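You operate a simulated robot arm through the tools that you are given. There is no shell and no other tool. Be economical: measure what you need, move in short steps, check, and stop when the job is done.

The job below is to be done with a simulated two-armed robot. You get a single attempt, and the scene is never put back.

## Task
Pick up the black probe with one hand, pass it to the other hand and put it on the shelf under the square tank.

It is judged by the outcome, as a careful person would: the job done as asked, and still so three seconds after it is handed in. It fails if anything else is knocked over, pushed out of place, dropped, spilled or broken.

## Robot
Two 7-joint arms with two-finger parallel grippers on one trunk, on a base that drives. Base frame: it is fixed to the floor where the robot stands at the start and does not move with it; the origin is under the middle of the robot, x ahead of it, y to its left, z up. Units: m, rad, N and s.
The left shoulder is at the start at [0.062, 0.198, 1.129], the right one opposite. With the tool pointing down near the work surface each hand reaches from about 0.32 to 0.72 m from the robot's upright axis, wherever it stands, measured 20 degrees to its own side. Places, roughly: shelf under the square tank [-1.3, -1.5, 0.4]. Payload 1.57 kg a hand.
The TCP of each hand is the grasp point between the finger pads, 0.03 m short of the fingertips. In the tool frame z runs along the fingers and y along their closing line. The gripper opens to 0.11 m. The fingers are 0.024 m wide and 0.012 m thick; the gripper's body (0.048 by 0.112 m) begins 0.078 m behind the TCP.
Orientation is told as [roll, pitch, yaw] about the base's x, y, z axes, in that order, counted from this pose: with the fingers straight down and closing along the base's y, the tool's x points along the base's -x, its y along +y and its z along -z.

## Interface
- The arms move only by the tool arm_command. It takes "left_commands", "right_commands" or both (then of equal length, played together; a hand with none holds still); each is a list of rows, each a list of 7 numbers: the turn, a rotation vector about the tool's x, y, z in units of 8 degrees (1.0 is 8 degrees), then the shift along the tool's x, y, z in units of 40 mm (1.0 is 40 mm), then the closure, from 0 (fully open) to 1 (shut). In form: [[rx, ry, rz, x, y, z, hand], ...]. A call has 1 to 10 rows; each row shifts and turns the commanded pose from where the row before left it, along the tool's axes as they then stand. A call with a number of a shift or a turn outside -1 to 1 is refused whole. Rows are played at 5 a second. More than 0.05 m and 0.15 rad between two rows, or a gripper value outside its range, and nothing of the call is played. Where a pose cannot be reached the arm comes as near as it can. A force on the tool above 40 N (or 10 N above the force at the start of the call, whichever is more), or a blocked arm, ends the call early, and 0.2 s more pass. The fingers move at their own pace (about 0.072 m/s each) and stop on an object; they squeeze with about 20 N. The grip force told is the motor's: it shows also when the fingers shut on nothing. Time passes only in rows, and 0.2 s behind the last, so rows that do not move let the fingers close. The reply holds the time, the measured pose of the TCP, the force on the tool along the base axes, the opening and the grip force, in the units named above and with some noise, with the torque about the TCP (base axes, N m) and any sound that the robot's microphone picked up.
- Cameras (640 x 400 px; columns grow to the right, rows downward): "scene" is now at [0.0995, 0.0379, 1.7062]; the picture's right is [0.31, -0.95, 0.00], its down [-0.84, -0.27, -0.47] and it looks along [0.45, 0.14, -0.88] (base axes); focal length 289 px, centre (320, 200). "left" rides on the left gripper at [0.07, -0.016, -0.141] in its tool frame; the picture's right is [0.23, 0.97, 0.00], its down [-0.85, 0.20, -0.48] and it looks along [-0.47, 0.11, 0.88] (tool axes); focal length 222 px, centre (320, 200). "right" rides on the right gripper at [0.07, 0.016, -0.141] in its tool frame; the picture's right is [-0.23, 0.97, 0.00], its down [-0.85, -0.20, -0.48] and it looks along [-0.47, -0.11, 0.88] (tool axes); focal length 222 px, centre (320, 200). There is no depth. A picture from a camera that has moved, and an enlarged one, comes with that camera's place and axes in the base frame and with its lens. The place of the scene camera against the robot may be out by one fixed shift of up to 0.025 m in any direction.
- grab_frame(camera): a new picture of that camera. It takes no simulated time.
- slide_trunk(by): slides the trunk up (or, below 0, down) by that many m; the arms and the scene camera ride with it, the base frame stays. It gives what a move gives, with no picture.
- base_move(legs): drives the robot by 1 to 6 legs, each [ahead, left, turn to the left] in m, m and rad, along the robot's own axes; the way and the turn of a leg run together, so that a leg with both is an arc; at most 1.5 m and 3.142 rad a leg. The arms and the cameras ride along, it lands a little off, and it stops where it bumps. It gives what a move gives.
- aim_head(pan, tilt): turns the head with the scene camera to pan (to the left, within 1.501 rad either way) and tilt (down, from -0.506 to 1.204), counted from straight ahead of the robot. It gives what a move gives.
- inspect(camera, box): a new picture of the part [left, top, right, bottom] of that camera's present view, enlarged. It takes no simulated time.
- close_job(): hands the job in; it is judged then, once.

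Go step by step. Nothing tells you exact positions but the pictures and the camera data: compare them with the known pose of the tool, close in by small moves and look again before you grip or let go. The budget is 120 turns and 88 pictures, counting those below and the enlarged ones. Unless the task says otherwise, let go and move clear before handing in.

The tools are called after "Emit:" by a JSON object that holds its "name" and its "arguments". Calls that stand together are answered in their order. arm_command: Moves the arms, as the interface text tells. Its arguments: {"type":"object","properties":{"left_commands":{"type":"array"},"right_commands":{"type":"array"}},"required":[]} The other tools are called the same way: slide_trunk (by) slides the trunk up or down; base_move (legs) drives the base; aim_head (pan, tilt) turns the head that bears the scene camera; grab_frame (camera) takes a picture; inspect (camera, box) takes an enlarged picture of a part of a camera's view; close_job () hands the job in.

At the start:

```text
clock: 0.0
left_tool_pos: [0.3698, 0.2586, 1.1576]
left_ee_rot: [0.0, 0.002, -0.001]
left_contact_force: [0.6, 0.1, -0.4]
left_wrist_torque: [-0.03, 0.02, -0.02]
left_gripper_width: 0.11
left_finger_force: 0.0
right_tool_pos: [0.3634, -0.1151, 1.1561]
right_ee_rot: [-0.001, 0.001, 0.001]
right_contact_force: [0.4, -0.3, -0.7]
right_wrist_torque: [0.03, 0.0, 0.0]
right_gripper_width: 0.1101
right_finger_force: 0.0
trunk travel left (down, up): [-0.725, 0.265]
robot x, y, heading: [-0.002, 0.0011, -0.003]
head pan, tilt: [0.311, 1.082]
```

scene: 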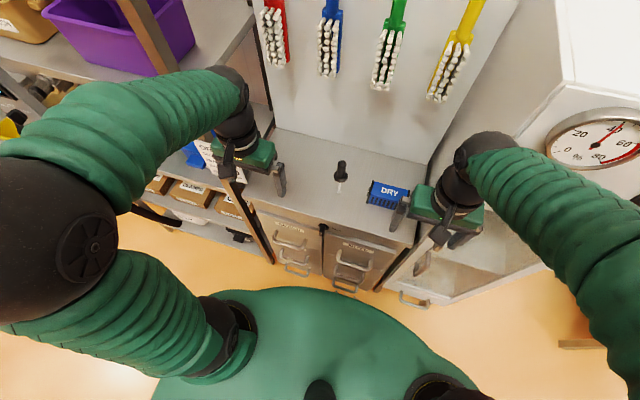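
right: 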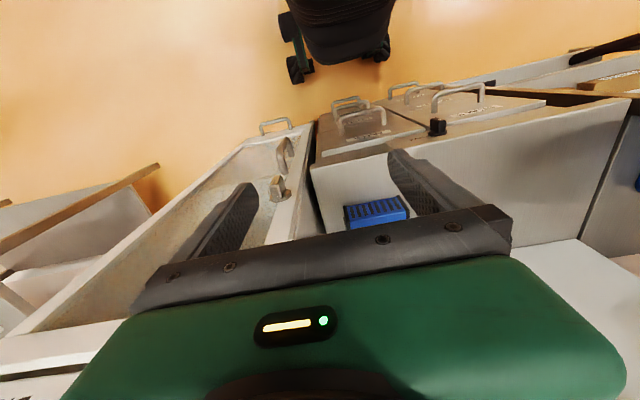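
left: 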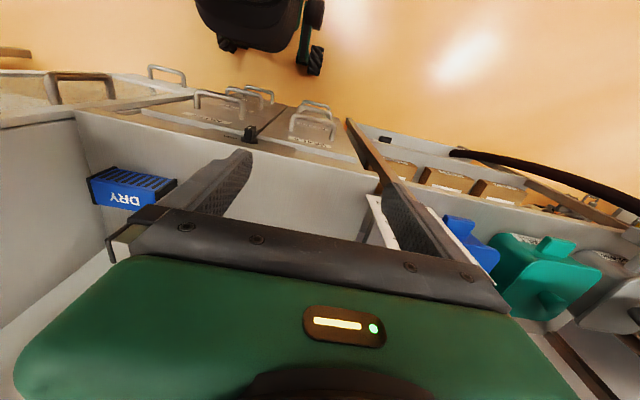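

I see a small black object standing on the counter in front of me, near a blue "DRY" pack; it is likely the probe. I enlarge it first.

Emit:
{"name": "inspect", "arguments": {"camera": "scene", "box": [270, 120, 430, 220]}}

Emit:
{"name": "inspect", "arguments": {"camera": "left", "box": [180, 90, 340, 190]}}

```text
4.00 times, centred on (350, 170) of scene
camera zoom: at [0.0995, 0.0379, 1.7062], right [0.31, -0.95, 0.0], down [-0.84, -0.27, -0.47], along [0.45, 0.14, -0.88], focal length 1155 px, centre (200, 320)
```

zoom: 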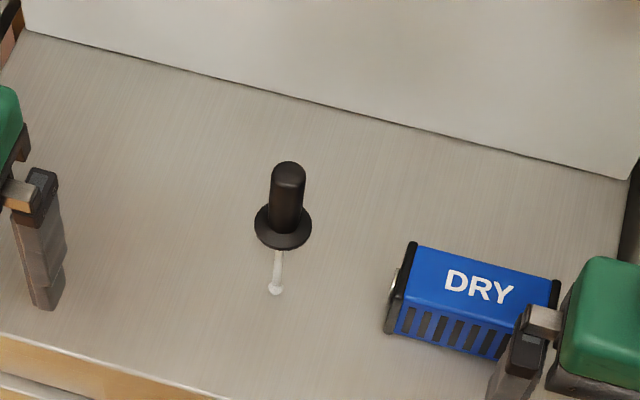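

```text
4.00 times, centred on (260, 140) of left
camera zoom: at [0.2998, 0.2427, 1.2996], right [-0.23, 0.97, 0.0], down [0.86, 0.2, 0.48], along [0.47, 0.11, -0.88], focal length 888 px, centre (560, 440)
```

zoom: 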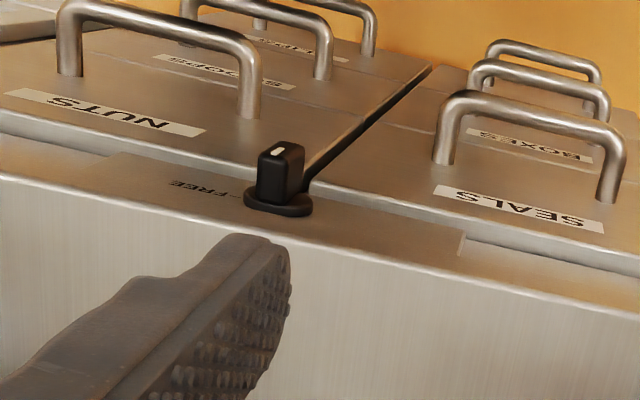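

The upright black piece may be the probe or a fixed knob, so I'll look around and at it from another angle.

Emit:
{"name": "aim_head", "arguments": {"pan": 0.1, "tilt": 0.75}}

Emit:
{"name": "grab_frame", "arguments": {"camera": "scene"}}

Emit:
{"name": "aim_head", "arguments": {"pan": 1.3, "tilt": 0.6}}

Emit:
{"name": "grab_frame", "arguments": {"camera": "scene"}}

Emit:
{"name": "aim_head", "arguments": {"pan": -1.4, "tilt": 0.6}}

Emit:
{"name": "grab_frame", "arguments": {"camera": "scene"}}

```text
clock: 0.8
left_tool_pos: [0.3688, 0.2588, 1.1573]
left_ee_rot: [0.0, 0.0, 0.001]
left_contact_force: [0.5, -1.0, 0.3]
left_wrist_torque: [0.04, -0.01, 0.01]
left_gripper_width: 0.1101
left_finger_force: 0.0
right_tool_pos: [0.3634, -0.1148, 1.1549]
right_ee_rot: [0.0, 0.002, 0.001]
right_contact_force: [-0.7, 0.2, -0.3]
right_wrist_torque: [0.0, 0.02, -0.01]
right_gripper_width: 0.1102
right_finger_force: 0.1
trunk travel left (down, up): [-0.725, 0.265]
robot x, y, heading: [-0.0023, 0.001, 0.001]
head pan, tilt: [0.099, 0.75]
```

```text
82 pictures are left
camera scene: at [0.1206, 0.0265, 1.7307], right [0.1, -0.99, 0.0], down [-0.68, -0.07, -0.73], along [0.73, 0.07, -0.68], focal length 289 px, centre (320, 200)
```

scene: 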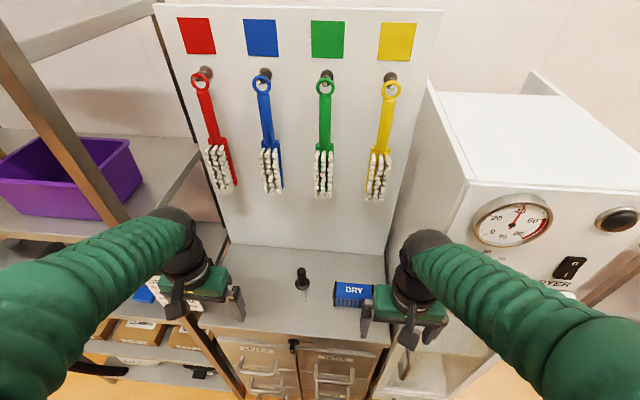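

```text
clock: 2.2
left_tool_pos: [0.369, 0.2582, 1.1576]
left_ee_rot: [0.001, 0.001, 0.002]
left_contact_force: [-0.4, -0.7, -0.3]
left_wrist_torque: [0.02, 0.0, 0.01]
left_gripper_width: 0.11
left_finger_force: 0.0
right_tool_pos: [0.3622, -0.1144, 1.1556]
right_ee_rot: [0.0, 0.002, 0.0]
right_contact_force: [0.3, 0.9, 0.1]
right_wrist_torque: [-0.02, -0.04, 0.02]
right_gripper_width: 0.1101
right_finger_force: 0.0
trunk travel left (down, up): [-0.725, 0.265]
robot x, y, heading: [-0.0031, 0.0003, -0.0]
head pan, tilt: [1.3, 0.6]
```

```text
81 pictures are left
camera scene: at [0.0619, 0.1035, 1.7437], right [0.96, -0.27, 0.0], down [-0.15, -0.54, -0.82], along [0.22, 0.79, -0.57], focal length 289 px, centre (320, 200)
```

scene: 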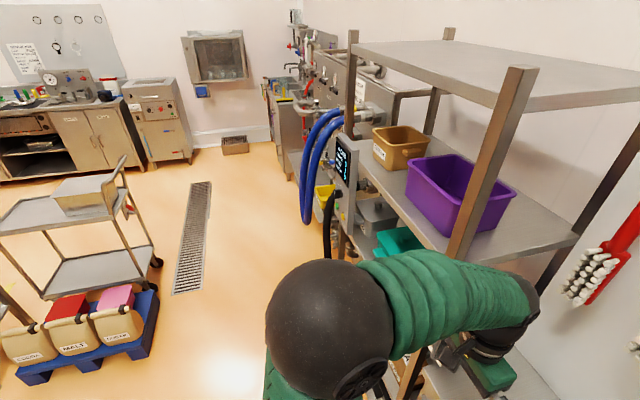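

```text
clock: 4.6
left_tool_pos: [0.3694, 0.2575, 1.1582]
left_ee_rot: [0.0, 0.001, 0.002]
left_contact_force: [0.5, -0.1, -0.3]
left_wrist_torque: [-0.02, 0.01, 0.02]
left_gripper_width: 0.1101
left_finger_force: 0.0
right_tool_pos: [0.3637, -0.1149, 1.1561]
right_ee_rot: [0.0, 0.001, 0.0]
right_contact_force: [0.0, 0.1, 0.7]
right_wrist_torque: [0.01, -0.03, -0.03]
right_gripper_width: 0.1098
right_finger_force: 0.0
trunk travel left (down, up): [-0.725, 0.265]
robot x, y, heading: [-0.0012, -0.0018, -0.002]
head pan, tilt: [-1.4, 0.6]
```

```text
80 pictures are left
camera scene: at [0.0533, -0.0689, 1.7438], right [-0.99, -0.17, 0.0], down [-0.1, 0.56, -0.83], along [0.14, -0.81, -0.56], focal length 289 px, centre (320, 200)
```

scene: 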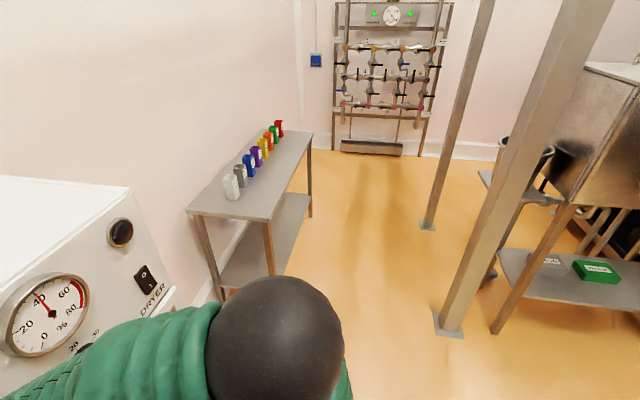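

The square tank with a low shelf is behind on the right. Now back to the counter for a closer look at the probe.

Emit:
{"name": "aim_head", "arguments": {"pan": 0.1, "tilt": 0.75}}

Emit:
{"name": "inspect", "arguments": {"camera": "scene", "box": [262, 250, 342, 300]}}

Emit:
{"name": "inspect", "arguments": {"camera": "scene", "box": [60, 280, 380, 400]}}

```text
clock: 6.2
left_tool_pos: [0.3676, 0.2583, 1.1567]
left_ee_rot: [-0.001, 0.001, 0.0]
left_contact_force: [0.4, 0.5, -1.1]
left_wrist_torque: [0.01, -0.01, -0.03]
left_gripper_width: 0.11
left_finger_force: 0.0
right_tool_pos: [0.3631, -0.1151, 1.1566]
right_ee_rot: [0.0, 0.002, -0.001]
right_contact_force: [-0.2, -0.2, -0.4]
right_wrist_torque: [-0.01, -0.01, -0.02]
right_gripper_width: 0.1099
right_finger_force: 0.1
trunk travel left (down, up): [-0.725, 0.265]
robot x, y, heading: [0.0004, 0.0025, 0.001]
head pan, tilt: [0.099, 0.75]
```

```text
8.00 times, centred on (302, 275) of scene
camera zoom: at [0.1207, 0.0265, 1.7308], right [0.1, -1.0, 0.0], down [-0.68, -0.07, -0.73], along [0.73, 0.07, -0.68], focal length 2309 px, centre (464, -400)
```

zoom: 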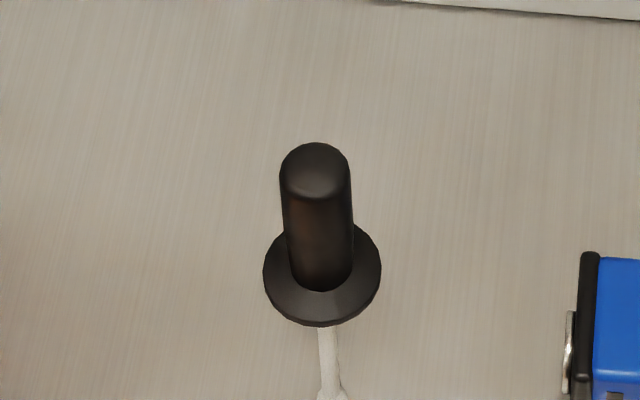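

```text
2.00 times, centred on (220, 340) of scene
camera zoom: at [0.1207, 0.0265, 1.7308], right [0.1, -1.0, 0.0], down [-0.68, -0.07, -0.73], along [0.73, 0.07, -0.68], focal length 577 px, centre (520, -80)
```

zoom: 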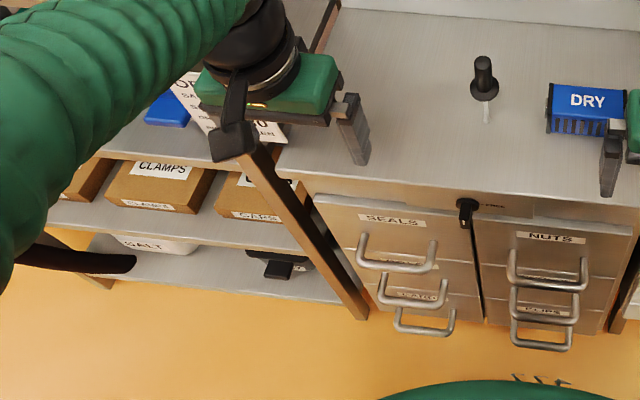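

Emit:
{"name": "inspect", "arguments": {"camera": "scene", "box": [262, 262, 342, 312]}}

Emit:
{"name": "arm_command", "arguments": {"left_commands": [[0, 0, 0, 0, 0, 0, 0]]}}

Emit:
{"name": "inspect", "arguments": {"camera": "left", "box": [60, 150, 260, 275]}}

Emit:
{"name": "inspect", "arguments": {"camera": "right", "box": [320, 150, 520, 275]}}

```text
8.00 times, centred on (302, 287) of scene
camera zoom: at [0.1207, 0.0265, 1.7308], right [0.1, -1.0, 0.0], down [-0.68, -0.07, -0.73], along [0.73, 0.07, -0.68], focal length 2309 px, centre (464, -496)
```

zoom: 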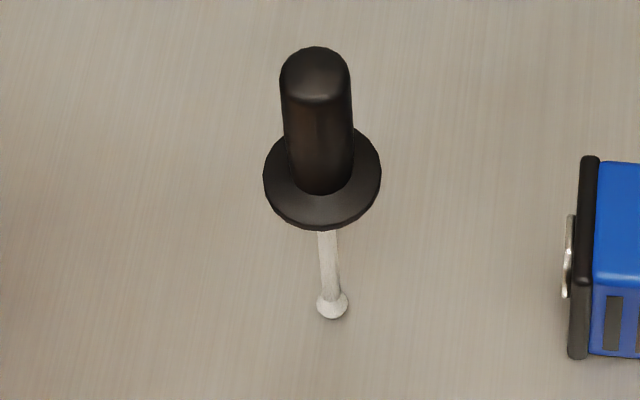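

```text
clock: 6.6
left_tool_pos: [0.3697, 0.2591, 1.1581]
left_ee_rot: [0.0, -0.001, 0.001]
left_contact_force: [0.3, 0.5, 1.0]
left_wrist_torque: [0.02, 0.01, -0.04]
left_gripper_width: 0.1102
left_finger_force: 0.2
right_tool_pos: [0.3628, -0.115, 1.1555]
right_ee_rot: [-0.002, 0.0, -0.001]
right_contact_force: [-0.6, 0.7, -0.6]
right_wrist_torque: [-0.04, -0.01, -0.01]
right_gripper_width: 0.1102
right_finger_force: 0.0
trunk travel left (down, up): [-0.725, 0.265]
robot x, y, heading: [0.0018, 0.0023, 0.002]
head pan, tilt: [0.099, 0.75]
```

```text
3.20 times, centred on (160, 212) of left
camera zoom: at [0.2994, 0.2428, 1.2998], right [-0.23, 0.97, 0.0], down [0.86, 0.2, 0.48], along [0.47, 0.11, -0.88], focal length 711 px, centre (832, 160)
```

zoom: 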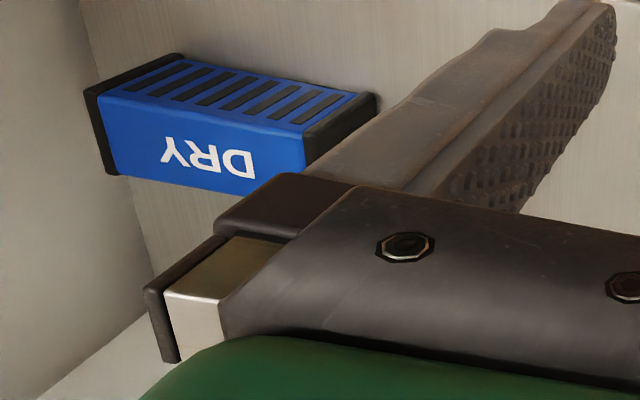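

```text
3.20 times, centred on (420, 212) of right
camera zoom: at [0.2924, -0.098, 1.2986], right [0.23, 0.97, 0.0], down [0.86, -0.2, 0.48], along [0.47, -0.11, -0.88], focal length 711 px, centre (0, 160)
```

zoom: 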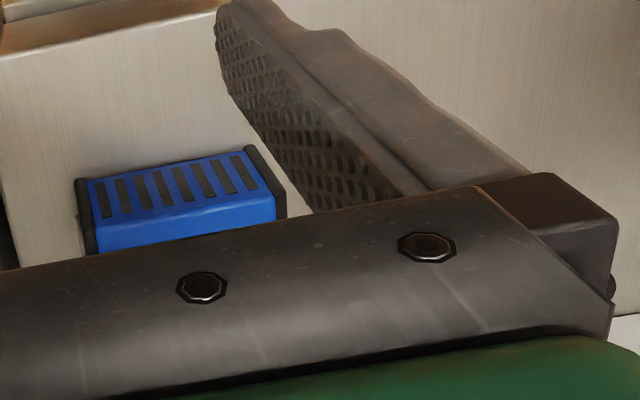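

The probe seems to stand upright at about [0.566, 0.12], handle on top, flange at about z 0.97, thin rod down to the counter at about 0.88. I pitch the left hand forward by 45° to get a close side view with its camera.

Emit:
{"name": "arm_command", "arguments": {"left_commands": [[0, -0.94, 0, 0, 0, 0, 0], [0, -0.94, 0, 0, 0, 0, 0], [0, -0.94, 0, 0, 0, 0, 0], [0, -0.94, 0, 0, 0, 0, 0], [0, -0.94, 0, 0, 0, 0, 0], [0, -0.94, 0, 0, 0, 0, 0]]}}

Emit:
{"name": "grab_frame", "arguments": {"camera": "left"}}

Emit:
{"name": "grab_frame", "arguments": {"camera": "scene"}}

```text
clock: 8.0
left_tool_pos: [0.4234, 0.2801, 1.1893]
left_ee_rot: [-0.004, -0.785, 0.004]
left_contact_force: [0.1, -0.1, -0.2]
left_wrist_torque: [0.02, 0.03, 0.0]
left_gripper_width: 0.1101
left_finger_force: 0.1
left hand out of reach, approached as far as the arm can: row 4, 5, 6
right_tool_pos: [0.3631, -0.1139, 1.156]
right_ee_rot: [-0.001, 0.001, 0.0]
right_contact_force: [-0.1, 0.4, 0.4]
right_wrist_torque: [0.0, -0.01, -0.02]
right_gripper_width: 0.11
right_finger_force: 0.0
trunk travel left (down, up): [-0.725, 0.265]
robot x, y, heading: [-0.0001, -0.0012, -0.003]
head pan, tilt: [0.099, 0.75]
```

```text
74 pictures are left
camera left: at [0.2739, 0.2643, 1.2411], right [-0.16, 0.97, -0.16], down [0.27, 0.2, 0.94], along [0.95, 0.11, -0.29], focal length 222 px, centre (320, 200)
```

left: 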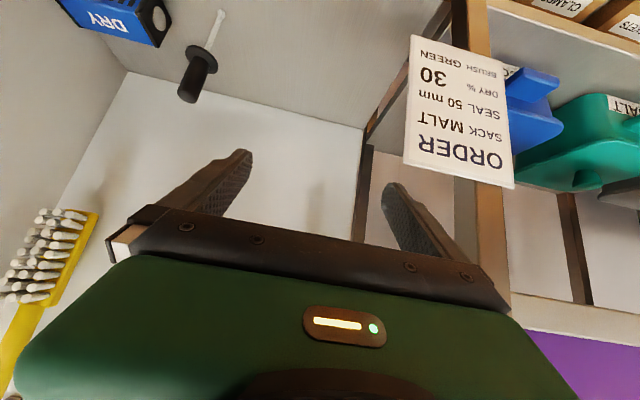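

```text
73 pictures are left
camera scene: at [0.1205, 0.028, 1.7308], right [0.1, -0.99, 0.0], down [-0.68, -0.07, -0.73], along [0.73, 0.07, -0.68], focal length 289 px, centre (320, 200)
```

scene: 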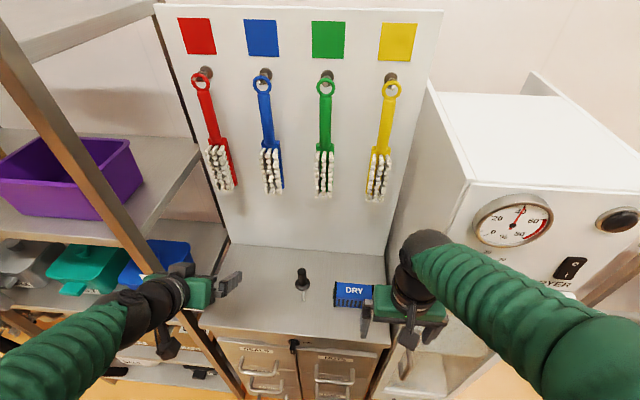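

Emit:
{"name": "inspect", "arguments": {"camera": "left", "box": [152, 0, 248, 110]}}

```text
3.64 times, centred on (200, 55) of left
camera zoom: at [0.2739, 0.2643, 1.2411], right [-0.16, 0.97, -0.16], down [0.27, 0.2, 0.94], along [0.95, 0.11, -0.29], focal length 808 px, centre (756, 727)
```

zoom: 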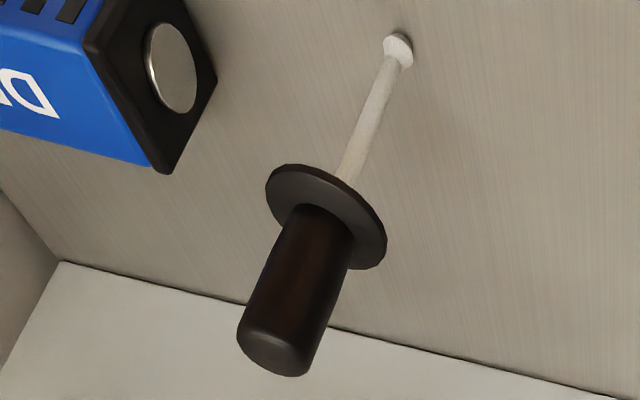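

The probe stands free on a small foot, so it must be gripped well centred. I bring the left hand closer for a measured view.

Emit:
{"name": "arm_command", "arguments": {"left_commands": [[0, 0, 0, 0, -0.6, 0.6, 0], [0, 0, 0, 0, -0.6, 0.6, 0], [0, 0, 0, 0, -0.6, 0.6, 0], [0, 0, 0, 0, -0.6, 0.6, 0], [0, 0, 0, 0, -0.6, 0.6, 0]]}}

Emit:
{"name": "grab_frame", "arguments": {"camera": "left"}}

```text
clock: 9.2
left_tool_pos: [0.508, 0.1692, 1.1146]
left_ee_rot: [-0.004, -0.784, 0.007]
left_contact_force: [1.4, -0.1, -0.2]
left_wrist_torque: [0.02, 0.01, 0.05]
left_gripper_width: 0.1101
left_finger_force: 0.0
left hand out of reach, approached as far as the arm can: row 4
right_tool_pos: [0.3645, -0.1105, 1.1553]
right_ee_rot: [0.0, 0.003, 0.003]
right_contact_force: [0.4, 0.1, -1.8]
right_wrist_torque: [0.0, 0.03, 0.03]
right_gripper_width: 0.1102
right_finger_force: 0.1
trunk travel left (down, up): [-0.725, 0.265]
robot x, y, heading: [0.0023, 0.0014, -0.004]
head pan, tilt: [0.099, 0.75]
```

```text
71 pictures are left
camera left: at [0.3595, 0.1531, 1.1655], right [-0.17, 0.97, -0.16], down [0.27, 0.2, 0.94], along [0.95, 0.11, -0.29], focal length 222 px, centre (320, 200)
```

left: 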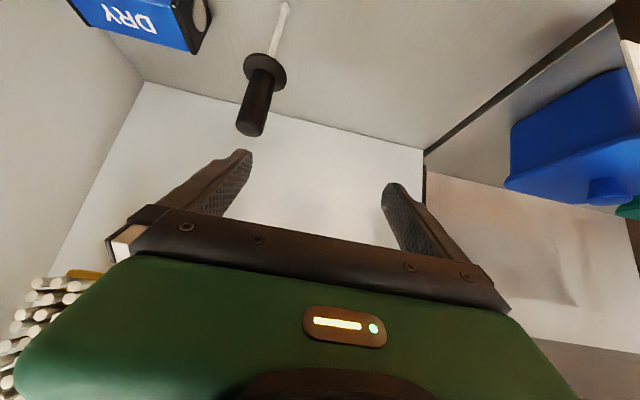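

Triangulating from the left camera: probe axis about (0.546, 0.100), top 1.058, flange 0.995, counter 0.885. The arm is cramped, so I back the base off 0.12 m and pitch the hand a little more.

Emit:
{"name": "base_move", "arguments": {"legs": [[-0.12, 0, 0]]}}

Emit:
{"name": "arm_command", "arguments": {"left_commands": [[0, -0.94, 0, 0, -0.4, 0, 0], [0, -0.94, 0, 0, -0.4, 0, 0], [0, 0, 0, 0, -0.4, 0, 0]]}}

Emit:
{"name": "grab_frame", "arguments": {"camera": "left"}}

```text
clock: 10.5
left_tool_pos: [0.3877, 0.1621, 1.1155]
left_ee_rot: [0.003, -0.783, -0.003]
left_contact_force: [-1.2, -0.2, 1.2]
left_wrist_torque: [0.01, -0.01, -0.01]
left_gripper_width: 0.1101
left_finger_force: 0.0
right_tool_pos: [0.2457, -0.1157, 1.1547]
right_ee_rot: [0.002, 0.005, -0.001]
right_contact_force: [0.6, -0.7, -0.6]
right_wrist_torque: [-0.01, 0.01, 0.01]
right_gripper_width: 0.11
right_finger_force: 0.2
trunk travel left (down, up): [-0.725, 0.265]
robot x, y, heading: [-0.1199, 0.0007, -0.003]
head pan, tilt: [0.099, 0.75]
```

```text
clock: 11.3
left_tool_pos: [0.3836, 0.1254, 1.1534]
left_ee_rot: [0.0, -1.053, 0.001]
left_contact_force: [0.4, 0.0, 1.1]
left_wrist_torque: [0.05, -0.01, 0.03]
left_gripper_width: 0.1098
left_finger_force: 0.1
left hand out of reach, approached as far as the arm can: row 1, 2, 3
right_tool_pos: [0.2401, -0.1162, 1.1571]
right_ee_rot: [0.0, -0.002, -0.001]
right_contact_force: [-1.4, 0.2, 0.7]
right_wrist_torque: [0.03, -0.01, 0.02]
right_gripper_width: 0.11
right_finger_force: 0.1
trunk travel left (down, up): [-0.725, 0.265]
robot x, y, heading: [-0.1189, -0.0008, 0.003]
head pan, tilt: [0.099, 0.75]
```

```text
70 pictures are left
camera left: at [0.2265, 0.1095, 1.1651], right [-0.11, 0.97, -0.2], down [0.01, 0.2, 0.98], along [0.99, 0.11, -0.03], focal length 222 px, centre (320, 200)
```

left: 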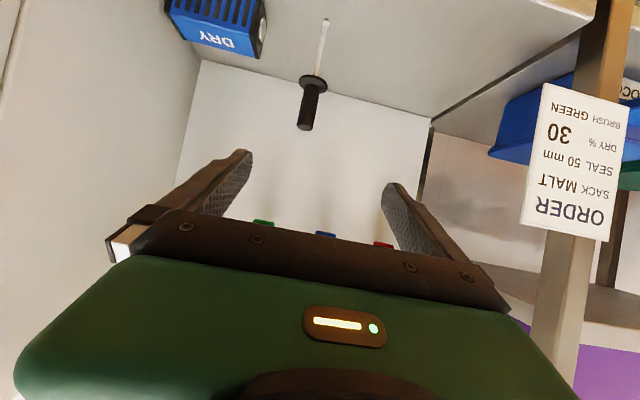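

Emit:
{"name": "arm_command", "arguments": {"left_commands": [[0, 0, 0, 0.68, -0.12, 0.71, 0], [0, 0, 0, 0.68, -0.12, 0.71, 0], [0, 0, 0, 0.68, -0.12, 0.71, 0], [0, 0, 0, 0.68, -0.12, 0.71, 0], [0, 0, 0, 0.68, -0.12, 0.71, 0]]}}

Emit:
{"name": "grab_frame", "arguments": {"camera": "left"}}

```text
clock: 12.5
left_tool_pos: [0.3933, 0.1612, 1.1424]
left_ee_rot: [-0.001, -1.047, 0.0]
left_contact_force: [0.4, 0.6, -0.5]
left_wrist_torque: [0.02, 0.01, 0.0]
left_gripper_width: 0.1103
left_finger_force: 0.0
left hand out of reach, approached as far as the arm can: row 1, 2, 3, 4, 5
right_tool_pos: [0.2415, -0.1163, 1.1564]
right_ee_rot: [0.0, 0.001, -0.002]
right_contact_force: [0.0, -0.2, -0.4]
right_wrist_torque: [0.0, -0.01, -0.02]
right_gripper_width: 0.1101
right_finger_force: 0.2
trunk travel left (down, up): [-0.725, 0.265]
robot x, y, heading: [-0.1217, -0.0016, 0.001]
head pan, tilt: [0.099, 0.75]
```

```text
69 pictures are left
camera left: at [0.2354, 0.146, 1.1529], right [-0.11, 0.97, -0.2], down [0.01, 0.2, 0.98], along [0.99, 0.11, -0.03], focal length 222 px, centre (320, 200)
```

left: 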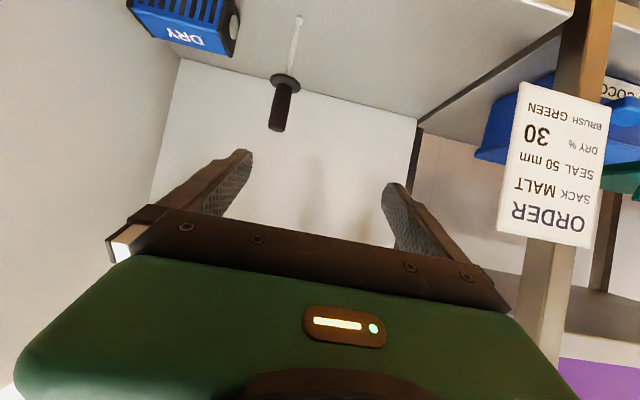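

The arm is folded too close, so I first move the hand straight forward (it stays above the probe), then back the base off more.

Emit:
{"name": "arm_command", "arguments": {"left_commands": [[0, 0, 0, -0.25, 0, 0.43, 0], [0, 0, 0, -0.25, 0, 0.43, 0], [0, 0, 0, -0.25, 0, 0.43, 0], [0, 0, 0, -0.25, 0, 0.43, 0]]}}

Emit:
{"name": "base_move", "arguments": {"legs": [[-0.15, 0, 0]]}}

```text
clock: 13.5
left_tool_pos: [0.4477, 0.1739, 1.1769]
left_ee_rot: [-0.002, -1.049, 0.002]
left_contact_force: [0.5, 0.2, -0.1]
left_wrist_torque: [0.03, -0.01, -0.03]
left_gripper_width: 0.1098
left_finger_force: 0.0
left hand out of reach, approached as far as the arm can: row 1, 2, 3, 4
right_tool_pos: [0.2425, -0.1149, 1.1563]
right_ee_rot: [0.0, -0.001, 0.001]
right_contact_force: [-0.1, 0.3, 0.4]
right_wrist_torque: [0.0, 0.01, -0.05]
right_gripper_width: 0.1098
right_finger_force: 0.0
trunk travel left (down, up): [-0.725, 0.265]
robot x, y, heading: [-0.1204, 0.002, 0.002]
head pan, tilt: [0.099, 0.75]
```

```text
clock: 14.8
left_tool_pos: [0.2992, 0.1747, 1.1742]
left_ee_rot: [-0.004, -1.049, 0.0]
left_contact_force: [-0.5, -0.4, 0.1]
left_wrist_torque: [0.01, -0.01, 0.02]
left_gripper_width: 0.11
left_finger_force: 0.1
right_tool_pos: [0.0949, -0.1156, 1.1552]
right_ee_rot: [0.001, 0.001, -0.002]
right_contact_force: [0.9, -0.3, 0.0]
right_wrist_torque: [0.0, 0.02, 0.02]
right_gripper_width: 0.1101
right_finger_force: 0.0
trunk travel left (down, up): [-0.725, 0.265]
robot x, y, heading: [-0.271, 0.0019, -0.002]
head pan, tilt: [0.099, 0.75]
```

Emit:
{"name": "arm_command", "arguments": {"left_commands": [[0, 0, 0, 0.2, -0.28, 0.83, 0], [0, 0, 0, 0.2, -0.28, 0.83, 0], [0, 0, 0, 0.2, -0.28, 0.83, 0], [0, 0, 0, 0.2, -0.28, 0.83, 0]]}}

```text
clock: 15.8
left_tool_pos: [0.2961, 0.1727, 1.1768]
left_ee_rot: [-0.001, -1.051, 0.001]
left_contact_force: [0.0, 0.0, -0.1]
left_wrist_torque: [0.0, -0.01, 0.01]
left_gripper_width: 0.11
left_finger_force: 0.0
left hand out of reach, approached as far as the arm can: row 1, 2, 3, 4
right_tool_pos: [0.0904, -0.1158, 1.1576]
right_ee_rot: [-0.001, -0.002, -0.003]
right_contact_force: [-0.5, 0.4, 0.3]
right_wrist_torque: [0.05, -0.01, 0.01]
right_gripper_width: 0.1101
right_finger_force: 0.2
trunk travel left (down, up): [-0.725, 0.265]
robot x, y, heading: [-0.2718, 0.0028, -0.0]
head pan, tilt: [0.099, 0.75]
```

Emit:
{"name": "arm_command", "arguments": {"left_commands": [[0, 0.94, 0, 0, 0, 0, 0], [0, 0.94, 0, 0, 0, 0, 0], [0, 0, 0, 0, -0.28, 0.83, 0], [0, 0, 0, 0, -0.28, 0.83, 0], [0, 0, 0, 0, -0.28, 0.83, 0]]}}

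Emit:
{"name": "grab_frame", "arguments": {"camera": "scene"}}

```text
clock: 17.0
left_tool_pos: [0.2935, 0.168, 1.1683]
left_ee_rot: [-0.001, -0.79, 0.001]
left_contact_force: [-0.1, 0.4, 0.7]
left_wrist_torque: [0.0, 0.02, -0.01]
left_gripper_width: 0.1099
left_finger_force: 0.0
left hand out of reach, approached as far as the arm can: row 3, 4, 5
right_tool_pos: [0.0904, -0.1168, 1.1561]
right_ee_rot: [0.001, -0.001, -0.001]
right_contact_force: [-0.8, 0.3, -0.3]
right_wrist_torque: [0.0, -0.01, -0.01]
right_gripper_width: 0.11
right_finger_force: 0.1
trunk travel left (down, up): [-0.725, 0.265]
robot x, y, heading: [-0.2698, -0.0042, 0.002]
head pan, tilt: [0.099, 0.75]
```

```text
68 pictures are left
camera scene: at [-0.1497, 0.0258, 1.7308], right [0.1, -1.0, 0.0], down [-0.68, -0.07, -0.73], along [0.73, 0.07, -0.68], focal length 289 px, centre (320, 200)
```

scene: 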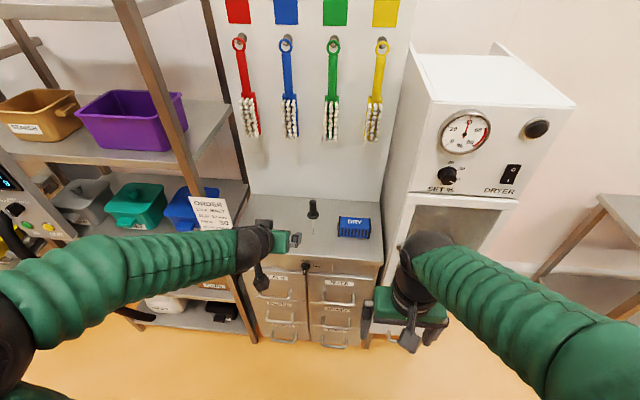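

Emit:
{"name": "arm_command", "arguments": {"left_commands": [[0.66, 0, 0.66, 0, 0, 0, 0], [0.66, 0, 0.66, 0, 0, 0, 0], [0.66, 0, 0.66, 0, 0, 0, 0], [0.66, 0, 0.66, 0, 0, 0, 0], [0.66, 0, 0.66, 0, 0, 0, 0], [0.66, 0, 0.66, 0, 0, 0, 0]]}}

```text
clock: 18.4
left_tool_pos: [0.2199, 0.0607, 1.1375]
left_ee_rot: [0.041, -0.806, -0.678]
left_contact_force: [0.3, -0.3, -0.1]
left_wrist_torque: [0.03, -0.02, -0.02]
left_gripper_width: 0.11
left_finger_force: 0.0
left hand out of reach, approached as far as the arm can: row 3, 4, 5, 6
right_tool_pos: [0.0902, -0.1171, 1.1572]
right_ee_rot: [0.0, 0.001, -0.001]
right_contact_force: [0.0, -1.2, -0.2]
right_wrist_torque: [0.03, -0.01, 0.02]
right_gripper_width: 0.1102
right_finger_force: 0.0
trunk travel left (down, up): [-0.725, 0.265]
robot x, y, heading: [-0.27, -0.0012, -0.003]
head pan, tilt: [0.099, 0.75]
```

The pitched pose jams from this arm configuration. I go back toward tool-down, lower first in free space in front of the counter, and then pitch there.

Emit:
{"name": "arm_command", "arguments": {"left_commands": [[-0.58, 0, -0.56, 0, 0, 0, 0], [-0.58, 0, -0.56, 0, 0, 0, 0], [-0.58, 0, -0.56, 0, 0, 0, 0], [-0.58, 0, -0.56, 0, 0, 0, 0], [-0.58, 0, -0.56, 0, 0, 0, 0], [-0.58, 0, -0.56, 0, 0, 0, 0], [0, 0.94, 0, 0, 0.4, 0, 0], [0, 0.94, 0, 0, 0.4, 0, 0], [0, 0.94, 0, 0, 0.4, 0, 0], [0, 0.94, 0, 0, 0.4, 0, 0]]}}

Emit:
{"name": "arm_command", "arguments": {"left_commands": [[0, 0.94, 0, 0, 0.4, 0, 0], [0, 0.94, 0, 0, 0.4, 0, 0], [0, 0, 0, 0, 0, 1, 0], [0, 0, 0, 0, 0, 1, 0], [0, 0, 0, 0, 0, 1, 0], [0, 0, 0, 0, 0, 1, 0], [0, 0, 0, 0, 0, 1, 0]]}}

```text
clock: 20.6
left_tool_pos: [0.2196, 0.2891, 1.1479]
left_ee_rot: [0.028, -0.302, 0.026]
left_contact_force: [-0.2, -0.5, 0.3]
left_wrist_torque: [-0.01, 0.03, -0.02]
left_gripper_width: 0.1101
left_finger_force: 0.0
left hand out of reach, approached as far as the arm can: row 2, 3, 4, 5, 6, 10
right_tool_pos: [0.0912, -0.1167, 1.1568]
right_ee_rot: [0.001, 0.0, -0.003]
right_contact_force: [0.6, 0.3, -0.6]
right_wrist_torque: [0.03, -0.01, 0.01]
right_gripper_width: 0.1102
right_finger_force: 0.0
trunk travel left (down, up): [-0.725, 0.265]
robot x, y, heading: [-0.2716, -0.0037, -0.008]
head pan, tilt: [0.099, 0.75]
```

```text
clock: 22.2
left_tool_pos: [0.0974, 0.2739, 1.0378]
left_ee_rot: [0.019, -0.039, 0.027]
left_contact_force: [0.5, 0.0, 0.2]
left_wrist_torque: [0.01, 0.0, -0.02]
left_gripper_width: 0.11
left_finger_force: 0.1
left hand out of reach, approached as far as the arm can: row 1, 2, 3, 4, 5, 6, 7
right_tool_pos: [0.09, -0.1149, 1.1572]
right_ee_rot: [0.0, -0.002, -0.001]
right_contact_force: [0.5, 0.6, 0.0]
right_wrist_torque: [-0.05, 0.03, 0.05]
right_gripper_width: 0.1098
right_finger_force: 0.1
trunk travel left (down, up): [-0.725, 0.265]
robot x, y, heading: [-0.2681, 0.0002, -0.006]
head pan, tilt: [0.099, 0.75]
```

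Emit:
{"name": "aim_head", "arguments": {"pan": 0.5, "tilt": 0.9}}

Emit:
{"name": "grab_frame", "arguments": {"camera": "scene"}}

```text
clock: 23.1
left_tool_pos: [0.0973, 0.2728, 1.038]
left_ee_rot: [0.018, -0.039, 0.028]
left_contact_force: [0.0, 0.0, -0.1]
left_wrist_torque: [0.01, 0.0, 0.01]
left_gripper_width: 0.1098
left_finger_force: 0.1
right_tool_pos: [0.0899, -0.1143, 1.1571]
right_ee_rot: [0.0, -0.002, -0.002]
right_contact_force: [-0.7, -0.1, -0.1]
right_wrist_torque: [-0.01, -0.01, 0.03]
right_gripper_width: 0.1099
right_finger_force: 0.0
trunk travel left (down, up): [-0.725, 0.265]
robot x, y, heading: [-0.2705, 0.0003, 0.002]
head pan, tilt: [0.499, 0.901]
```

```text
67 pictures are left
camera scene: at [-0.1655, 0.0545, 1.7189], right [0.48, -0.88, 0.0], down [-0.69, -0.37, -0.62], along [0.54, 0.3, -0.78], focal length 289 px, centre (320, 200)
```

scene: 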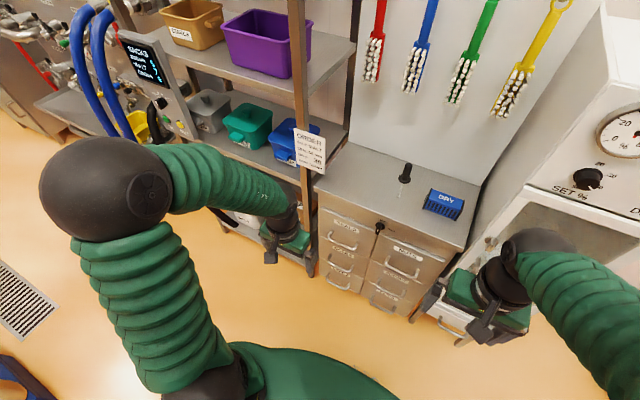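

Emit:
{"name": "arm_command", "arguments": {"left_commands": [[0, 0, 0, 0, -0.3, 1, 0], [0, 0, 0, 0, -0.3, 1, 0], [0, 0, 0, -1, 0, 0, 0], [0, 0, 0, -1, 0, 0, 0]]}}

```text
clock: 24.1
left_tool_pos: [0.118, 0.2636, 1.057]
left_ee_rot: [0.018, -0.038, 0.029]
left_contact_force: [-0.2, -0.8, -0.4]
left_wrist_torque: [-0.02, 0.01, 0.0]
left_gripper_width: 0.1103
left_finger_force: 0.0
left hand out of reach, approached as far as the arm can: row 1, 2, 3, 4
right_tool_pos: [0.0904, -0.115, 1.1567]
right_ee_rot: [0.0, 0.001, -0.003]
right_contact_force: [-0.6, 0.3, -1.5]
right_wrist_torque: [-0.02, 0.0, 0.02]
right_gripper_width: 0.1099
right_finger_force: 0.1
trunk travel left (down, up): [-0.725, 0.265]
robot x, y, heading: [-0.2723, 0.0004, -0.0]
head pan, tilt: [0.499, 0.901]
```

Emit:
{"name": "arm_command", "arguments": {"left_commands": [[0, 0, 0, 0, 0, -1, 0], [0, 0, 0, 0, 0, -1, 0], [0, 0, 0, 0, 0, -0.5, 0], [0, 0, 0, 0, 0, 0, 0]], "right_commands": [[0, 0, 0, 0, 0, 1, 0], [0, 0, 0, 0, 0, 1, 0], [0, 0, 0, -1, 0, 0, 0], [0, 0, 0, -1, 0, 0, 0]]}}

```text
clock: 25.1
left_tool_pos: [0.116, 0.2612, 1.1544]
left_ee_rot: [0.019, -0.035, 0.027]
left_contact_force: [-0.1, -0.1, -0.6]
left_wrist_torque: [0.02, 0.01, 0.0]
left_gripper_width: 0.11
left_finger_force: 0.1
right_tool_pos: [0.1723, -0.116, 1.0753]
right_ee_rot: [0.001, 0.002, -0.001]
right_contact_force: [0.8, 0.5, 0.0]
right_wrist_torque: [0.02, 0.02, 0.03]
right_gripper_width: 0.1102
right_finger_force: 0.1
trunk travel left (down, up): [-0.725, 0.265]
robot x, y, heading: [-0.2683, -0.0016, -0.005]
head pan, tilt: [0.499, 0.901]
```

Emit:
{"name": "arm_command", "arguments": {"left_commands": [[0.05, 0.27, -0.2, -0.5, 0, 0, 0], [-0.2, 0, 0, -1, 0, 0, 0], [0, 0, 0, 0, 0, 1, 0], [0, 0, 0, 0, 0, 1, 0]]}}

```text
clock: 26.1
left_tool_pos: [0.1388, 0.2699, 1.0959]
left_ee_rot: [0.038, -0.005, 0.056]
left_contact_force: [0.5, -0.3, 0.3]
left_wrist_torque: [0.03, -0.02, -0.02]
left_gripper_width: 0.11
left_finger_force: 0.0
left hand out of reach, approached as far as the arm can: row 3, 4
right_tool_pos: [0.1688, -0.1149, 1.0775]
right_ee_rot: [0.001, -0.003, -0.001]
right_contact_force: [-1.4, 0.5, 0.1]
right_wrist_torque: [0.01, 0.0, -0.05]
right_gripper_width: 0.1101
right_finger_force: 0.2
trunk travel left (down, up): [-0.725, 0.265]
robot x, y, heading: [-0.272, -0.0036, -0.001]
head pan, tilt: [0.499, 0.901]
```

Emit:
{"name": "arm_command", "arguments": {"left_commands": [[0, 0, -1, 0, 0, 0, 0], [0, 0, -1, 0, 0, 0, 0], [0, 0, -1, 0, 0, 0, 0], [0, 0, -1, 0, 0, 0, 0], [0, 0, -1, 0, 0, 0, 0], [0, 0, 0, 0, 0, 1, 0], [0, 0, 0, 0, 0, 1, 0], [0, 0, 0, 0, 0, 1, 0]]}}

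```text
clock: 27.9
left_tool_pos: [0.0859, 0.2768, 1.0347]
left_ee_rot: [0.029, -0.027, 0.757]
left_contact_force: [0.6, 0.8, -0.4]
left_wrist_torque: [0.01, -0.01, 0.0]
left_gripper_width: 0.1101
left_finger_force: 0.1
left hand out of reach, approached as far as the arm can: row 6, 7, 8
right_tool_pos: [0.1703, -0.1148, 1.0779]
right_ee_rot: [-0.002, -0.002, -0.002]
right_contact_force: [0.7, -0.2, 0.0]
right_wrist_torque: [0.01, 0.03, 0.01]
right_gripper_width: 0.11
right_finger_force: 0.1
trunk travel left (down, up): [-0.725, 0.265]
robot x, y, heading: [-0.272, -0.0009, 0.006]
head pan, tilt: [0.499, 0.901]
```

Emit:
{"name": "arm_command", "arguments": {"left_commands": [[0, 0, 1, 0, 0, -1, 0], [0, 0, 1, 0, 0, -1, 0], [0, 0, 1, 0, 0, -1, 0], [0, 0, 1, 0, 0, -0.2, 0], [0, 0, 1, 0, 0, 0, 0], [0, 0, 0.4, 0, -1, 0, 0], [0, 0, 0, 0, -1, 0, 0], [0, 0, 0, 0, -1, 0, 0], [0, 0, 0, 0, 0, 1, 0], [0, 0, 0, 0, 0, 1, 0]]}}

Emit:
{"name": "grab_frame", "arguments": {"camera": "scene"}}

```text
clock: 30.1
left_tool_pos: [0.0894, 0.154, 1.0774]
left_ee_rot: [0.039, 0.004, 0.002]
left_contact_force: [-0.5, -0.3, -0.7]
left_wrist_torque: [-0.01, 0.04, -0.01]
left_gripper_width: 0.1102
left_finger_force: 0.1
right_tool_pos: [0.1705, -0.1144, 1.0764]
right_ee_rot: [0.001, 0.002, -0.001]
right_contact_force: [-0.4, -0.2, -0.3]
right_wrist_torque: [0.02, 0.04, 0.03]
right_gripper_width: 0.1096
right_finger_force: 0.0
trunk travel left (down, up): [-0.725, 0.265]
robot x, y, heading: [-0.2713, -0.0013, -0.002]
head pan, tilt: [0.499, 0.901]
```

```text
66 pictures are left
camera scene: at [-0.163, 0.0551, 1.7187], right [0.48, -0.88, 0.0], down [-0.69, -0.38, -0.62], along [0.54, 0.3, -0.79], focal length 289 px, centre (320, 200)
```

scene: 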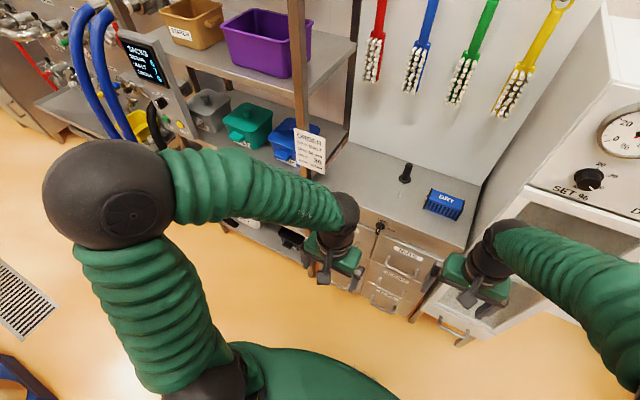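

That freed the left arm at smaller y. I continue with it: down and forward.

Emit:
{"name": "arm_command", "arguments": {"left_commands": [[0, 0, 0, 0, 0, 1, 0], [0, 0, 0, 0, 0, 1, 0], [0, 0, 0, 0, 0, 1, 0], [0, 0, 0, -1, 0, 0, 0], [0, 0, 0, -1, 0, 0, 0], [0, 0, 0, -1, 0, 0, 0]]}}

```text
clock: 31.5
left_tool_pos: [0.1147, 0.2037, 1.077]
left_ee_rot: [0.038, 0.003, 0.001]
left_contact_force: [0.4, -0.3, 0.5]
left_wrist_torque: [0.02, 0.03, 0.02]
left_gripper_width: 0.1101
left_finger_force: 0.1
left hand out of reach, approached as far as the arm can: row 1, 2, 3, 4, 5, 6
right_tool_pos: [0.1693, -0.1164, 1.0778]
right_ee_rot: [0.0, 0.0, -0.002]
right_contact_force: [0.2, 0.9, 0.2]
right_wrist_torque: [-0.02, -0.01, 0.01]
right_gripper_width: 0.1099
right_finger_force: 0.0
trunk travel left (down, up): [-0.725, 0.265]
robot x, y, heading: [-0.2743, -0.0018, -0.001]
head pan, tilt: [0.499, 0.901]
```

The left arm is limited in this posture; I test what the right arm can do (down, then pitch toward horizontal) in free space.

Emit:
{"name": "arm_command", "arguments": {"right_commands": [[0, 0, 0, 0, 0, 1, 0], [0, 0, 0, 0, 0, 1, 0], [0, 0, 0, 0, 0, 1, 0], [0, -1, 0, 0, 0, 0, 0], [0, -1, 0, 0, 0, 0, 0], [0, -1, 0, 0, 0, 0, 0], [0, -1, 0, 0, 0, 0, 0], [0, -1, 0, 0, 0, 0, 0], [0, -1, 0, 0, 0, 0, 0], [0, -1, 0, 0, 0, 0, 0]]}}

```text
clock: 33.7
left_tool_pos: [0.1155, 0.2033, 1.0726]
left_ee_rot: [0.038, 0.0, 0.002]
left_contact_force: [-0.3, -0.4, 0.2]
left_wrist_torque: [0.0, 0.01, 0.03]
left_gripper_width: 0.1102
left_finger_force: 0.1
right_tool_pos: [0.1912, -0.17, 0.9602]
right_ee_rot: [0.034, -0.964, -0.192]
right_contact_force: [0.8, -1.0, -0.4]
right_wrist_torque: [0.02, 0.0, -0.01]
right_gripper_width: 0.11
right_finger_force: 0.2
right hand out of reach, approached as far as the arm can: row 9, 10
trunk travel left (down, up): [-0.725, 0.265]
robot x, y, heading: [-0.2722, -0.0008, -0.005]
head pan, tilt: [0.499, 0.901]
stopped in row 10 (right hand): the arm was blocked; the commanded pose is now the measured one
```

Emit:
{"name": "arm_command", "arguments": {"right_commands": [[0, 0, 0, -0.57, 0, 0.82, 0], [0, 0, 0, -0.57, 0, 0.82, 0], [0, 0, 0, -0.57, 0, 0.82, 0]]}}

Emit:
{"name": "aim_head", "arguments": {"pan": -0.2, "tilt": 0.95}}

Emit:
{"name": "grab_frame", "arguments": {"camera": "scene"}}

```text
clock: 34.5
left_tool_pos: [0.1146, 0.2036, 1.0762]
left_ee_rot: [0.039, 0.001, -0.001]
left_contact_force: [-1.0, -0.2, 0.2]
left_wrist_torque: [-0.02, -0.03, 0.06]
left_gripper_width: 0.1099
left_finger_force: 0.0
right_tool_pos: [0.3084, -0.1897, 0.9602]
right_ee_rot: [0.034, -0.961, -0.185]
right_contact_force: [0.0, 0.1, -0.9]
right_wrist_torque: [-0.03, 0.03, -0.01]
right_gripper_width: 0.11
right_finger_force: 0.1
trunk travel left (down, up): [-0.725, 0.265]
robot x, y, heading: [-0.2704, -0.0021, 0.001]
head pan, tilt: [0.499, 0.901]
```

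```text
clock: 35.6
left_tool_pos: [0.114, 0.204, 1.0774]
left_ee_rot: [0.039, 0.002, 0.002]
left_contact_force: [0.3, -0.3, -1.1]
left_wrist_torque: [0.02, 0.01, 0.02]
left_gripper_width: 0.11
left_finger_force: 0.0
right_tool_pos: [0.3082, -0.1891, 0.9611]
right_ee_rot: [0.033, -0.96, -0.187]
right_contact_force: [0.7, 0.2, 0.1]
right_wrist_torque: [-0.05, -0.02, 0.03]
right_gripper_width: 0.1101
right_finger_force: 0.1
trunk travel left (down, up): [-0.725, 0.265]
robot x, y, heading: [-0.2699, -0.0025, -0.003]
head pan, tilt: [-0.201, 0.949]
```

```text
65 pictures are left
camera scene: at [-0.1596, 0.0036, 1.7152], right [-0.2, -0.98, 0.0], down [-0.8, 0.16, -0.58], along [0.57, -0.12, -0.81], focal length 289 px, centre (320, 200)
```

scene: 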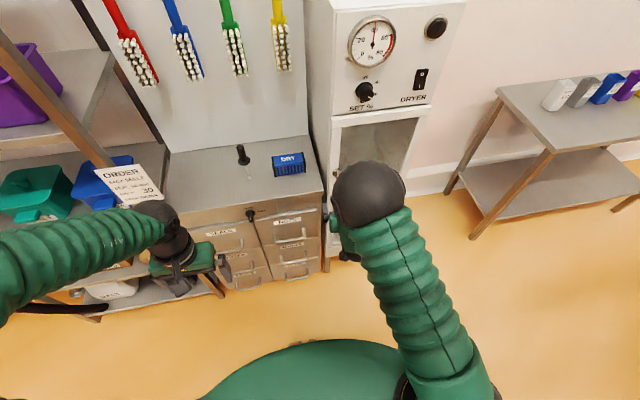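

The right arm can reach pitched-forward poses when low and extended. So: left picks the handle from above, right takes the rod from the side. I test how far forward the left reaches when held higher (the trunk can make up the height).

Emit:
{"name": "arm_command", "arguments": {"left_commands": [[-0.28, 0, 0, 0, 0, -1, 0], [0, 0, 0, 0, 0, -1, 0], [0, 0, 0, 0, 0, -1, 0], [0, 0, 0, -1, 0, 0, 0], [0, 0, 0, -1, 0, 0, 0], [0, 0, 0, -1, 0, 0, 0]]}}

```text
clock: 37.0
left_tool_pos: [0.1769, 0.2061, 1.2065]
left_ee_rot: [0.078, -0.002, 0.0]
left_contact_force: [-0.4, 0.8, -0.5]
left_wrist_torque: [0.0, 0.02, -0.02]
left_gripper_width: 0.1101
left_finger_force: 0.0
left hand out of reach, approached as far as the arm can: row 5, 6
right_tool_pos: [0.3066, -0.1891, 0.9617]
right_ee_rot: [0.035, -0.964, -0.185]
right_contact_force: [0.3, 0.4, 0.4]
right_wrist_torque: [-0.01, -0.01, 0.01]
right_gripper_width: 0.1101
right_finger_force: 0.1
trunk travel left (down, up): [-0.725, 0.265]
robot x, y, heading: [-0.2726, 0.0022, -0.003]
head pan, tilt: [-0.201, 0.949]
```

Left elbow is swivelled outward. I swing the left hand out to the left in free space and back in, to bring its elbow up over the arm.

Emit:
{"name": "arm_command", "arguments": {"left_commands": [[0.56, 0, 0, 0.5, 0.95, 0, 0], [0, 0, 0, 0.5, 0.95, 0, 0], [0, 0, 0, 0.5, 0.95, 0, 0], [0, 0, 0, 0.5, 0.95, 0, 0], [0, 0, 0, 0.5, 0.95, 0, 0], [0, 0, 0, 0.3, 1, 0, 0], [0, 0, 0, 0.3, 1, 0, 0], [0, 0, 0, 0.3, 1, 0, 0], [0, 0, 0, 0.3, 1, 0, 0]]}}

```text
clock: 39.0
left_tool_pos: [0.0909, 0.2766, 1.1579]
left_ee_rot: [0.013, 0.001, 0.011]
left_contact_force: [0.8, 0.1, -0.1]
left_wrist_torque: [0.01, 0.02, 0.02]
left_gripper_width: 0.11
left_finger_force: 0.0
left hand out of reach, approached as far as the arm can: row 2, 3, 4, 5, 6, 7, 8, 9
right_tool_pos: [0.3071, -0.1896, 0.9624]
right_ee_rot: [0.033, -0.959, -0.187]
right_contact_force: [0.6, -0.2, -0.7]
right_wrist_torque: [0.02, 0.05, 0.02]
right_gripper_width: 0.1099
right_finger_force: 0.1
trunk travel left (down, up): [-0.725, 0.265]
robot x, y, heading: [-0.276, 0.001, -0.002]
head pan, tilt: [-0.201, 0.949]
```

Emit:
{"name": "arm_command", "arguments": {"left_commands": [[0, 0, 0, 0, -1, 0, 0], [0, 0, 0, 0, -1, 0, 0], [1, 0, 0, 0, 0, 0, 0], [1, 0, 0, 0, 0, 0, 0], [1, 0, 0, 0, 0, 0, 0], [1, 0, 0, 0, 0, 0, 0], [1, 0, 0, 0, 0, 0, 0]]}}

Emit:
{"name": "arm_command", "arguments": {"left_commands": [[0, 0, 0, 0, 0.6, 0.8, 0], [0, 0, 0, 0, 0.6, 0.8, 0], [0, 0, 0, 0, 0.6, 0.8, 0]]}}

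```text
clock: 40.6
left_tool_pos: [0.0904, 0.196, 1.157]
left_ee_rot: [-0.064, 0.0, 0.001]
left_contact_force: [0.0, 0.4, -0.2]
left_wrist_torque: [0.0, 0.02, 0.02]
left_gripper_width: 0.11
left_finger_force: 0.0
left hand out of reach, approached as far as the arm can: row 3, 4, 5, 6, 7
right_tool_pos: [0.3067, -0.1905, 0.9608]
right_ee_rot: [0.032, -0.961, -0.186]
right_contact_force: [-0.2, -0.1, -1.0]
right_wrist_torque: [0.01, 0.02, 0.0]
right_gripper_width: 0.1102
right_finger_force: 0.0
trunk travel left (down, up): [-0.725, 0.265]
robot x, y, heading: [-0.2727, 0.0017, 0.003]
head pan, tilt: [-0.201, 0.949]
```

```text
clock: 41.4
left_tool_pos: [0.0837, 0.2496, 1.0615]
left_ee_rot: [-0.056, -0.001, 0.005]
left_contact_force: [-1.0, 0.0, -0.6]
left_wrist_torque: [0.0, -0.01, -0.01]
left_gripper_width: 0.11
left_finger_force: 0.1
left hand out of reach, approached as far as the arm can: row 3
right_tool_pos: [0.3084, -0.1886, 0.9616]
right_ee_rot: [0.033, -0.958, -0.186]
right_contact_force: [0.1, 1.6, 0.4]
right_wrist_torque: [0.0, 0.01, 0.01]
right_gripper_width: 0.1102
right_finger_force: 0.1
trunk travel left (down, up): [-0.725, 0.265]
robot x, y, heading: [-0.2709, -0.0016, -0.006]
head pan, tilt: [-0.201, 0.949]
```

Emit:
{"name": "arm_command", "arguments": {"left_commands": [[-1, 0, 0, 0, 0, -0.5, 0], [-1, 0, 0, 0, 0, 0, 0], [-1, 0, 0, 0, 0, 0, 0], [-1, 0, 0, 0, 0, 0, 0], [-1, 0, 0, 0, 0, 0, 0], [0, 0, 0, 0, -0.6, 0.8, 0], [0, 0, 0, 0, -0.6, 0.8, 0], [0, 0, 0, 0, -0.6, 0.8, 0]]}}

Emit:
{"name": "aim_head", "arguments": {"pan": 0.7, "tilt": 0.8}}

Emit:
{"name": "grab_frame", "arguments": {"camera": "scene"}}

```text
clock: 43.2
left_tool_pos: [0.0285, 0.29, 1.0736]
left_ee_rot: [0.634, -0.001, -0.001]
left_contact_force: [1.3, 0.6, 0.8]
left_wrist_torque: [0.0, -0.02, 0.01]
left_gripper_width: 0.1101
left_finger_force: 0.0
left hand out of reach, approached as far as the arm can: row 4, 5, 6, 7, 8
right_tool_pos: [0.3077, -0.1891, 0.9616]
right_ee_rot: [0.034, -0.961, -0.186]
right_contact_force: [0.8, 0.1, -0.7]
right_wrist_torque: [0.01, -0.02, -0.01]
right_gripper_width: 0.11
right_finger_force: 0.0
trunk travel left (down, up): [-0.725, 0.265]
robot x, y, heading: [-0.2711, -0.001, -0.007]
head pan, tilt: [-0.201, 0.949]
```

```text
clock: 44.4
left_tool_pos: [0.0278, 0.289, 1.0725]
left_ee_rot: [0.634, 0.001, 0.001]
left_contact_force: [0.0, -0.3, -0.3]
left_wrist_torque: [0.04, 0.01, 0.0]
left_gripper_width: 0.11
left_finger_force: 0.0
right_tool_pos: [0.3081, -0.1898, 0.9622]
right_ee_rot: [0.033, -0.96, -0.187]
right_contact_force: [0.1, 0.4, 0.6]
right_wrist_torque: [-0.01, 0.0, 0.01]
right_gripper_width: 0.11
right_finger_force: 0.1
trunk travel left (down, up): [-0.725, 0.265]
robot x, y, heading: [-0.2714, -0.0003, -0.004]
head pan, tilt: [0.7, 0.799]
```

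```text
64 pictures are left
camera scene: at [-0.1694, 0.0699, 1.7267], right [0.64, -0.77, 0.0], down [-0.55, -0.46, -0.7], along [0.53, 0.45, -0.72], focal length 289 px, centre (320, 200)
```

scene: 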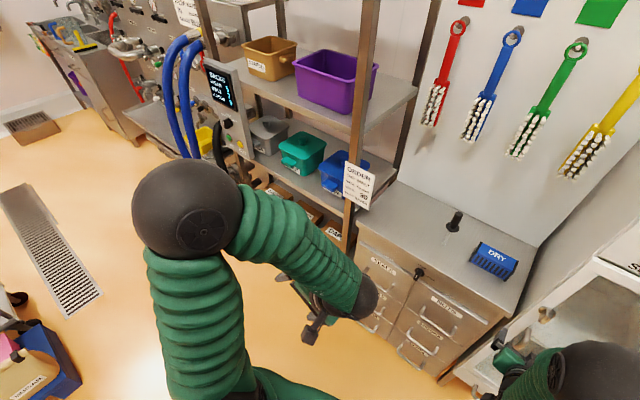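

Emit:
{"name": "arm_command", "arguments": {"left_commands": [[0, 0, 0, -1, 0, 0, 0], [0, 0, 0, -1, 0, 0, 0], [0, 0, 0, -1, 0, 0, 0], [0, 0, 0, -1, 0, 0, 0]]}}

Emit:
{"name": "arm_command", "arguments": {"left_commands": [[1, 0, 0, 0, 0, 0, 0], [1, 0, 0, 0, 0, 0, 0], [1, 0, 0, 0, 0, 0, 0], [1, 0, 0, 0, 0, 0, 0], [0.5, 0, 0, 0, 0, 0, 0], [0, 0, 0, 0, 0, 1, 0], [0, 0, 0, 0, 0, 1, 0]]}}

```text
clock: 45.4
left_tool_pos: [0.1227, 0.3209, 1.139]
left_ee_rot: [0.632, 0.0, 0.001]
left_contact_force: [-0.6, 1.1, -0.2]
left_wrist_torque: [0.0, -0.03, 0.04]
left_gripper_width: 0.1098
left_finger_force: 0.0
left hand out of reach, approached as far as the arm can: row 1, 2, 3, 4
right_tool_pos: [0.3085, -0.1888, 0.9609]
right_ee_rot: [0.032, -0.959, -0.187]
right_contact_force: [0.7, 0.4, 0.0]
right_wrist_torque: [-0.02, -0.02, 0.01]
right_gripper_width: 0.1099
right_finger_force: 0.0
trunk travel left (down, up): [-0.725, 0.265]
robot x, y, heading: [-0.2694, 0.0023, -0.003]
head pan, tilt: [0.7, 0.799]
```

```text
clock: 47.0
left_tool_pos: [0.1056, 0.2725, 1.0606]
left_ee_rot: [0.011, -0.001, 0.002]
left_contact_force: [-0.6, 0.1, 0.1]
left_wrist_torque: [0.0, -0.04, 0.01]
left_gripper_width: 0.1102
left_finger_force: 0.0
left hand out of reach, approached as far as the arm can: row 4, 5, 6, 7
right_tool_pos: [0.3087, -0.1895, 0.9611]
right_ee_rot: [0.031, -0.959, -0.188]
right_contact_force: [-0.8, -0.7, 0.0]
right_wrist_torque: [0.02, -0.02, 0.05]
right_gripper_width: 0.11
right_finger_force: 0.0
trunk travel left (down, up): [-0.725, 0.265]
robot x, y, heading: [-0.2697, -0.001, -0.004]
head pan, tilt: [0.7, 0.799]
```

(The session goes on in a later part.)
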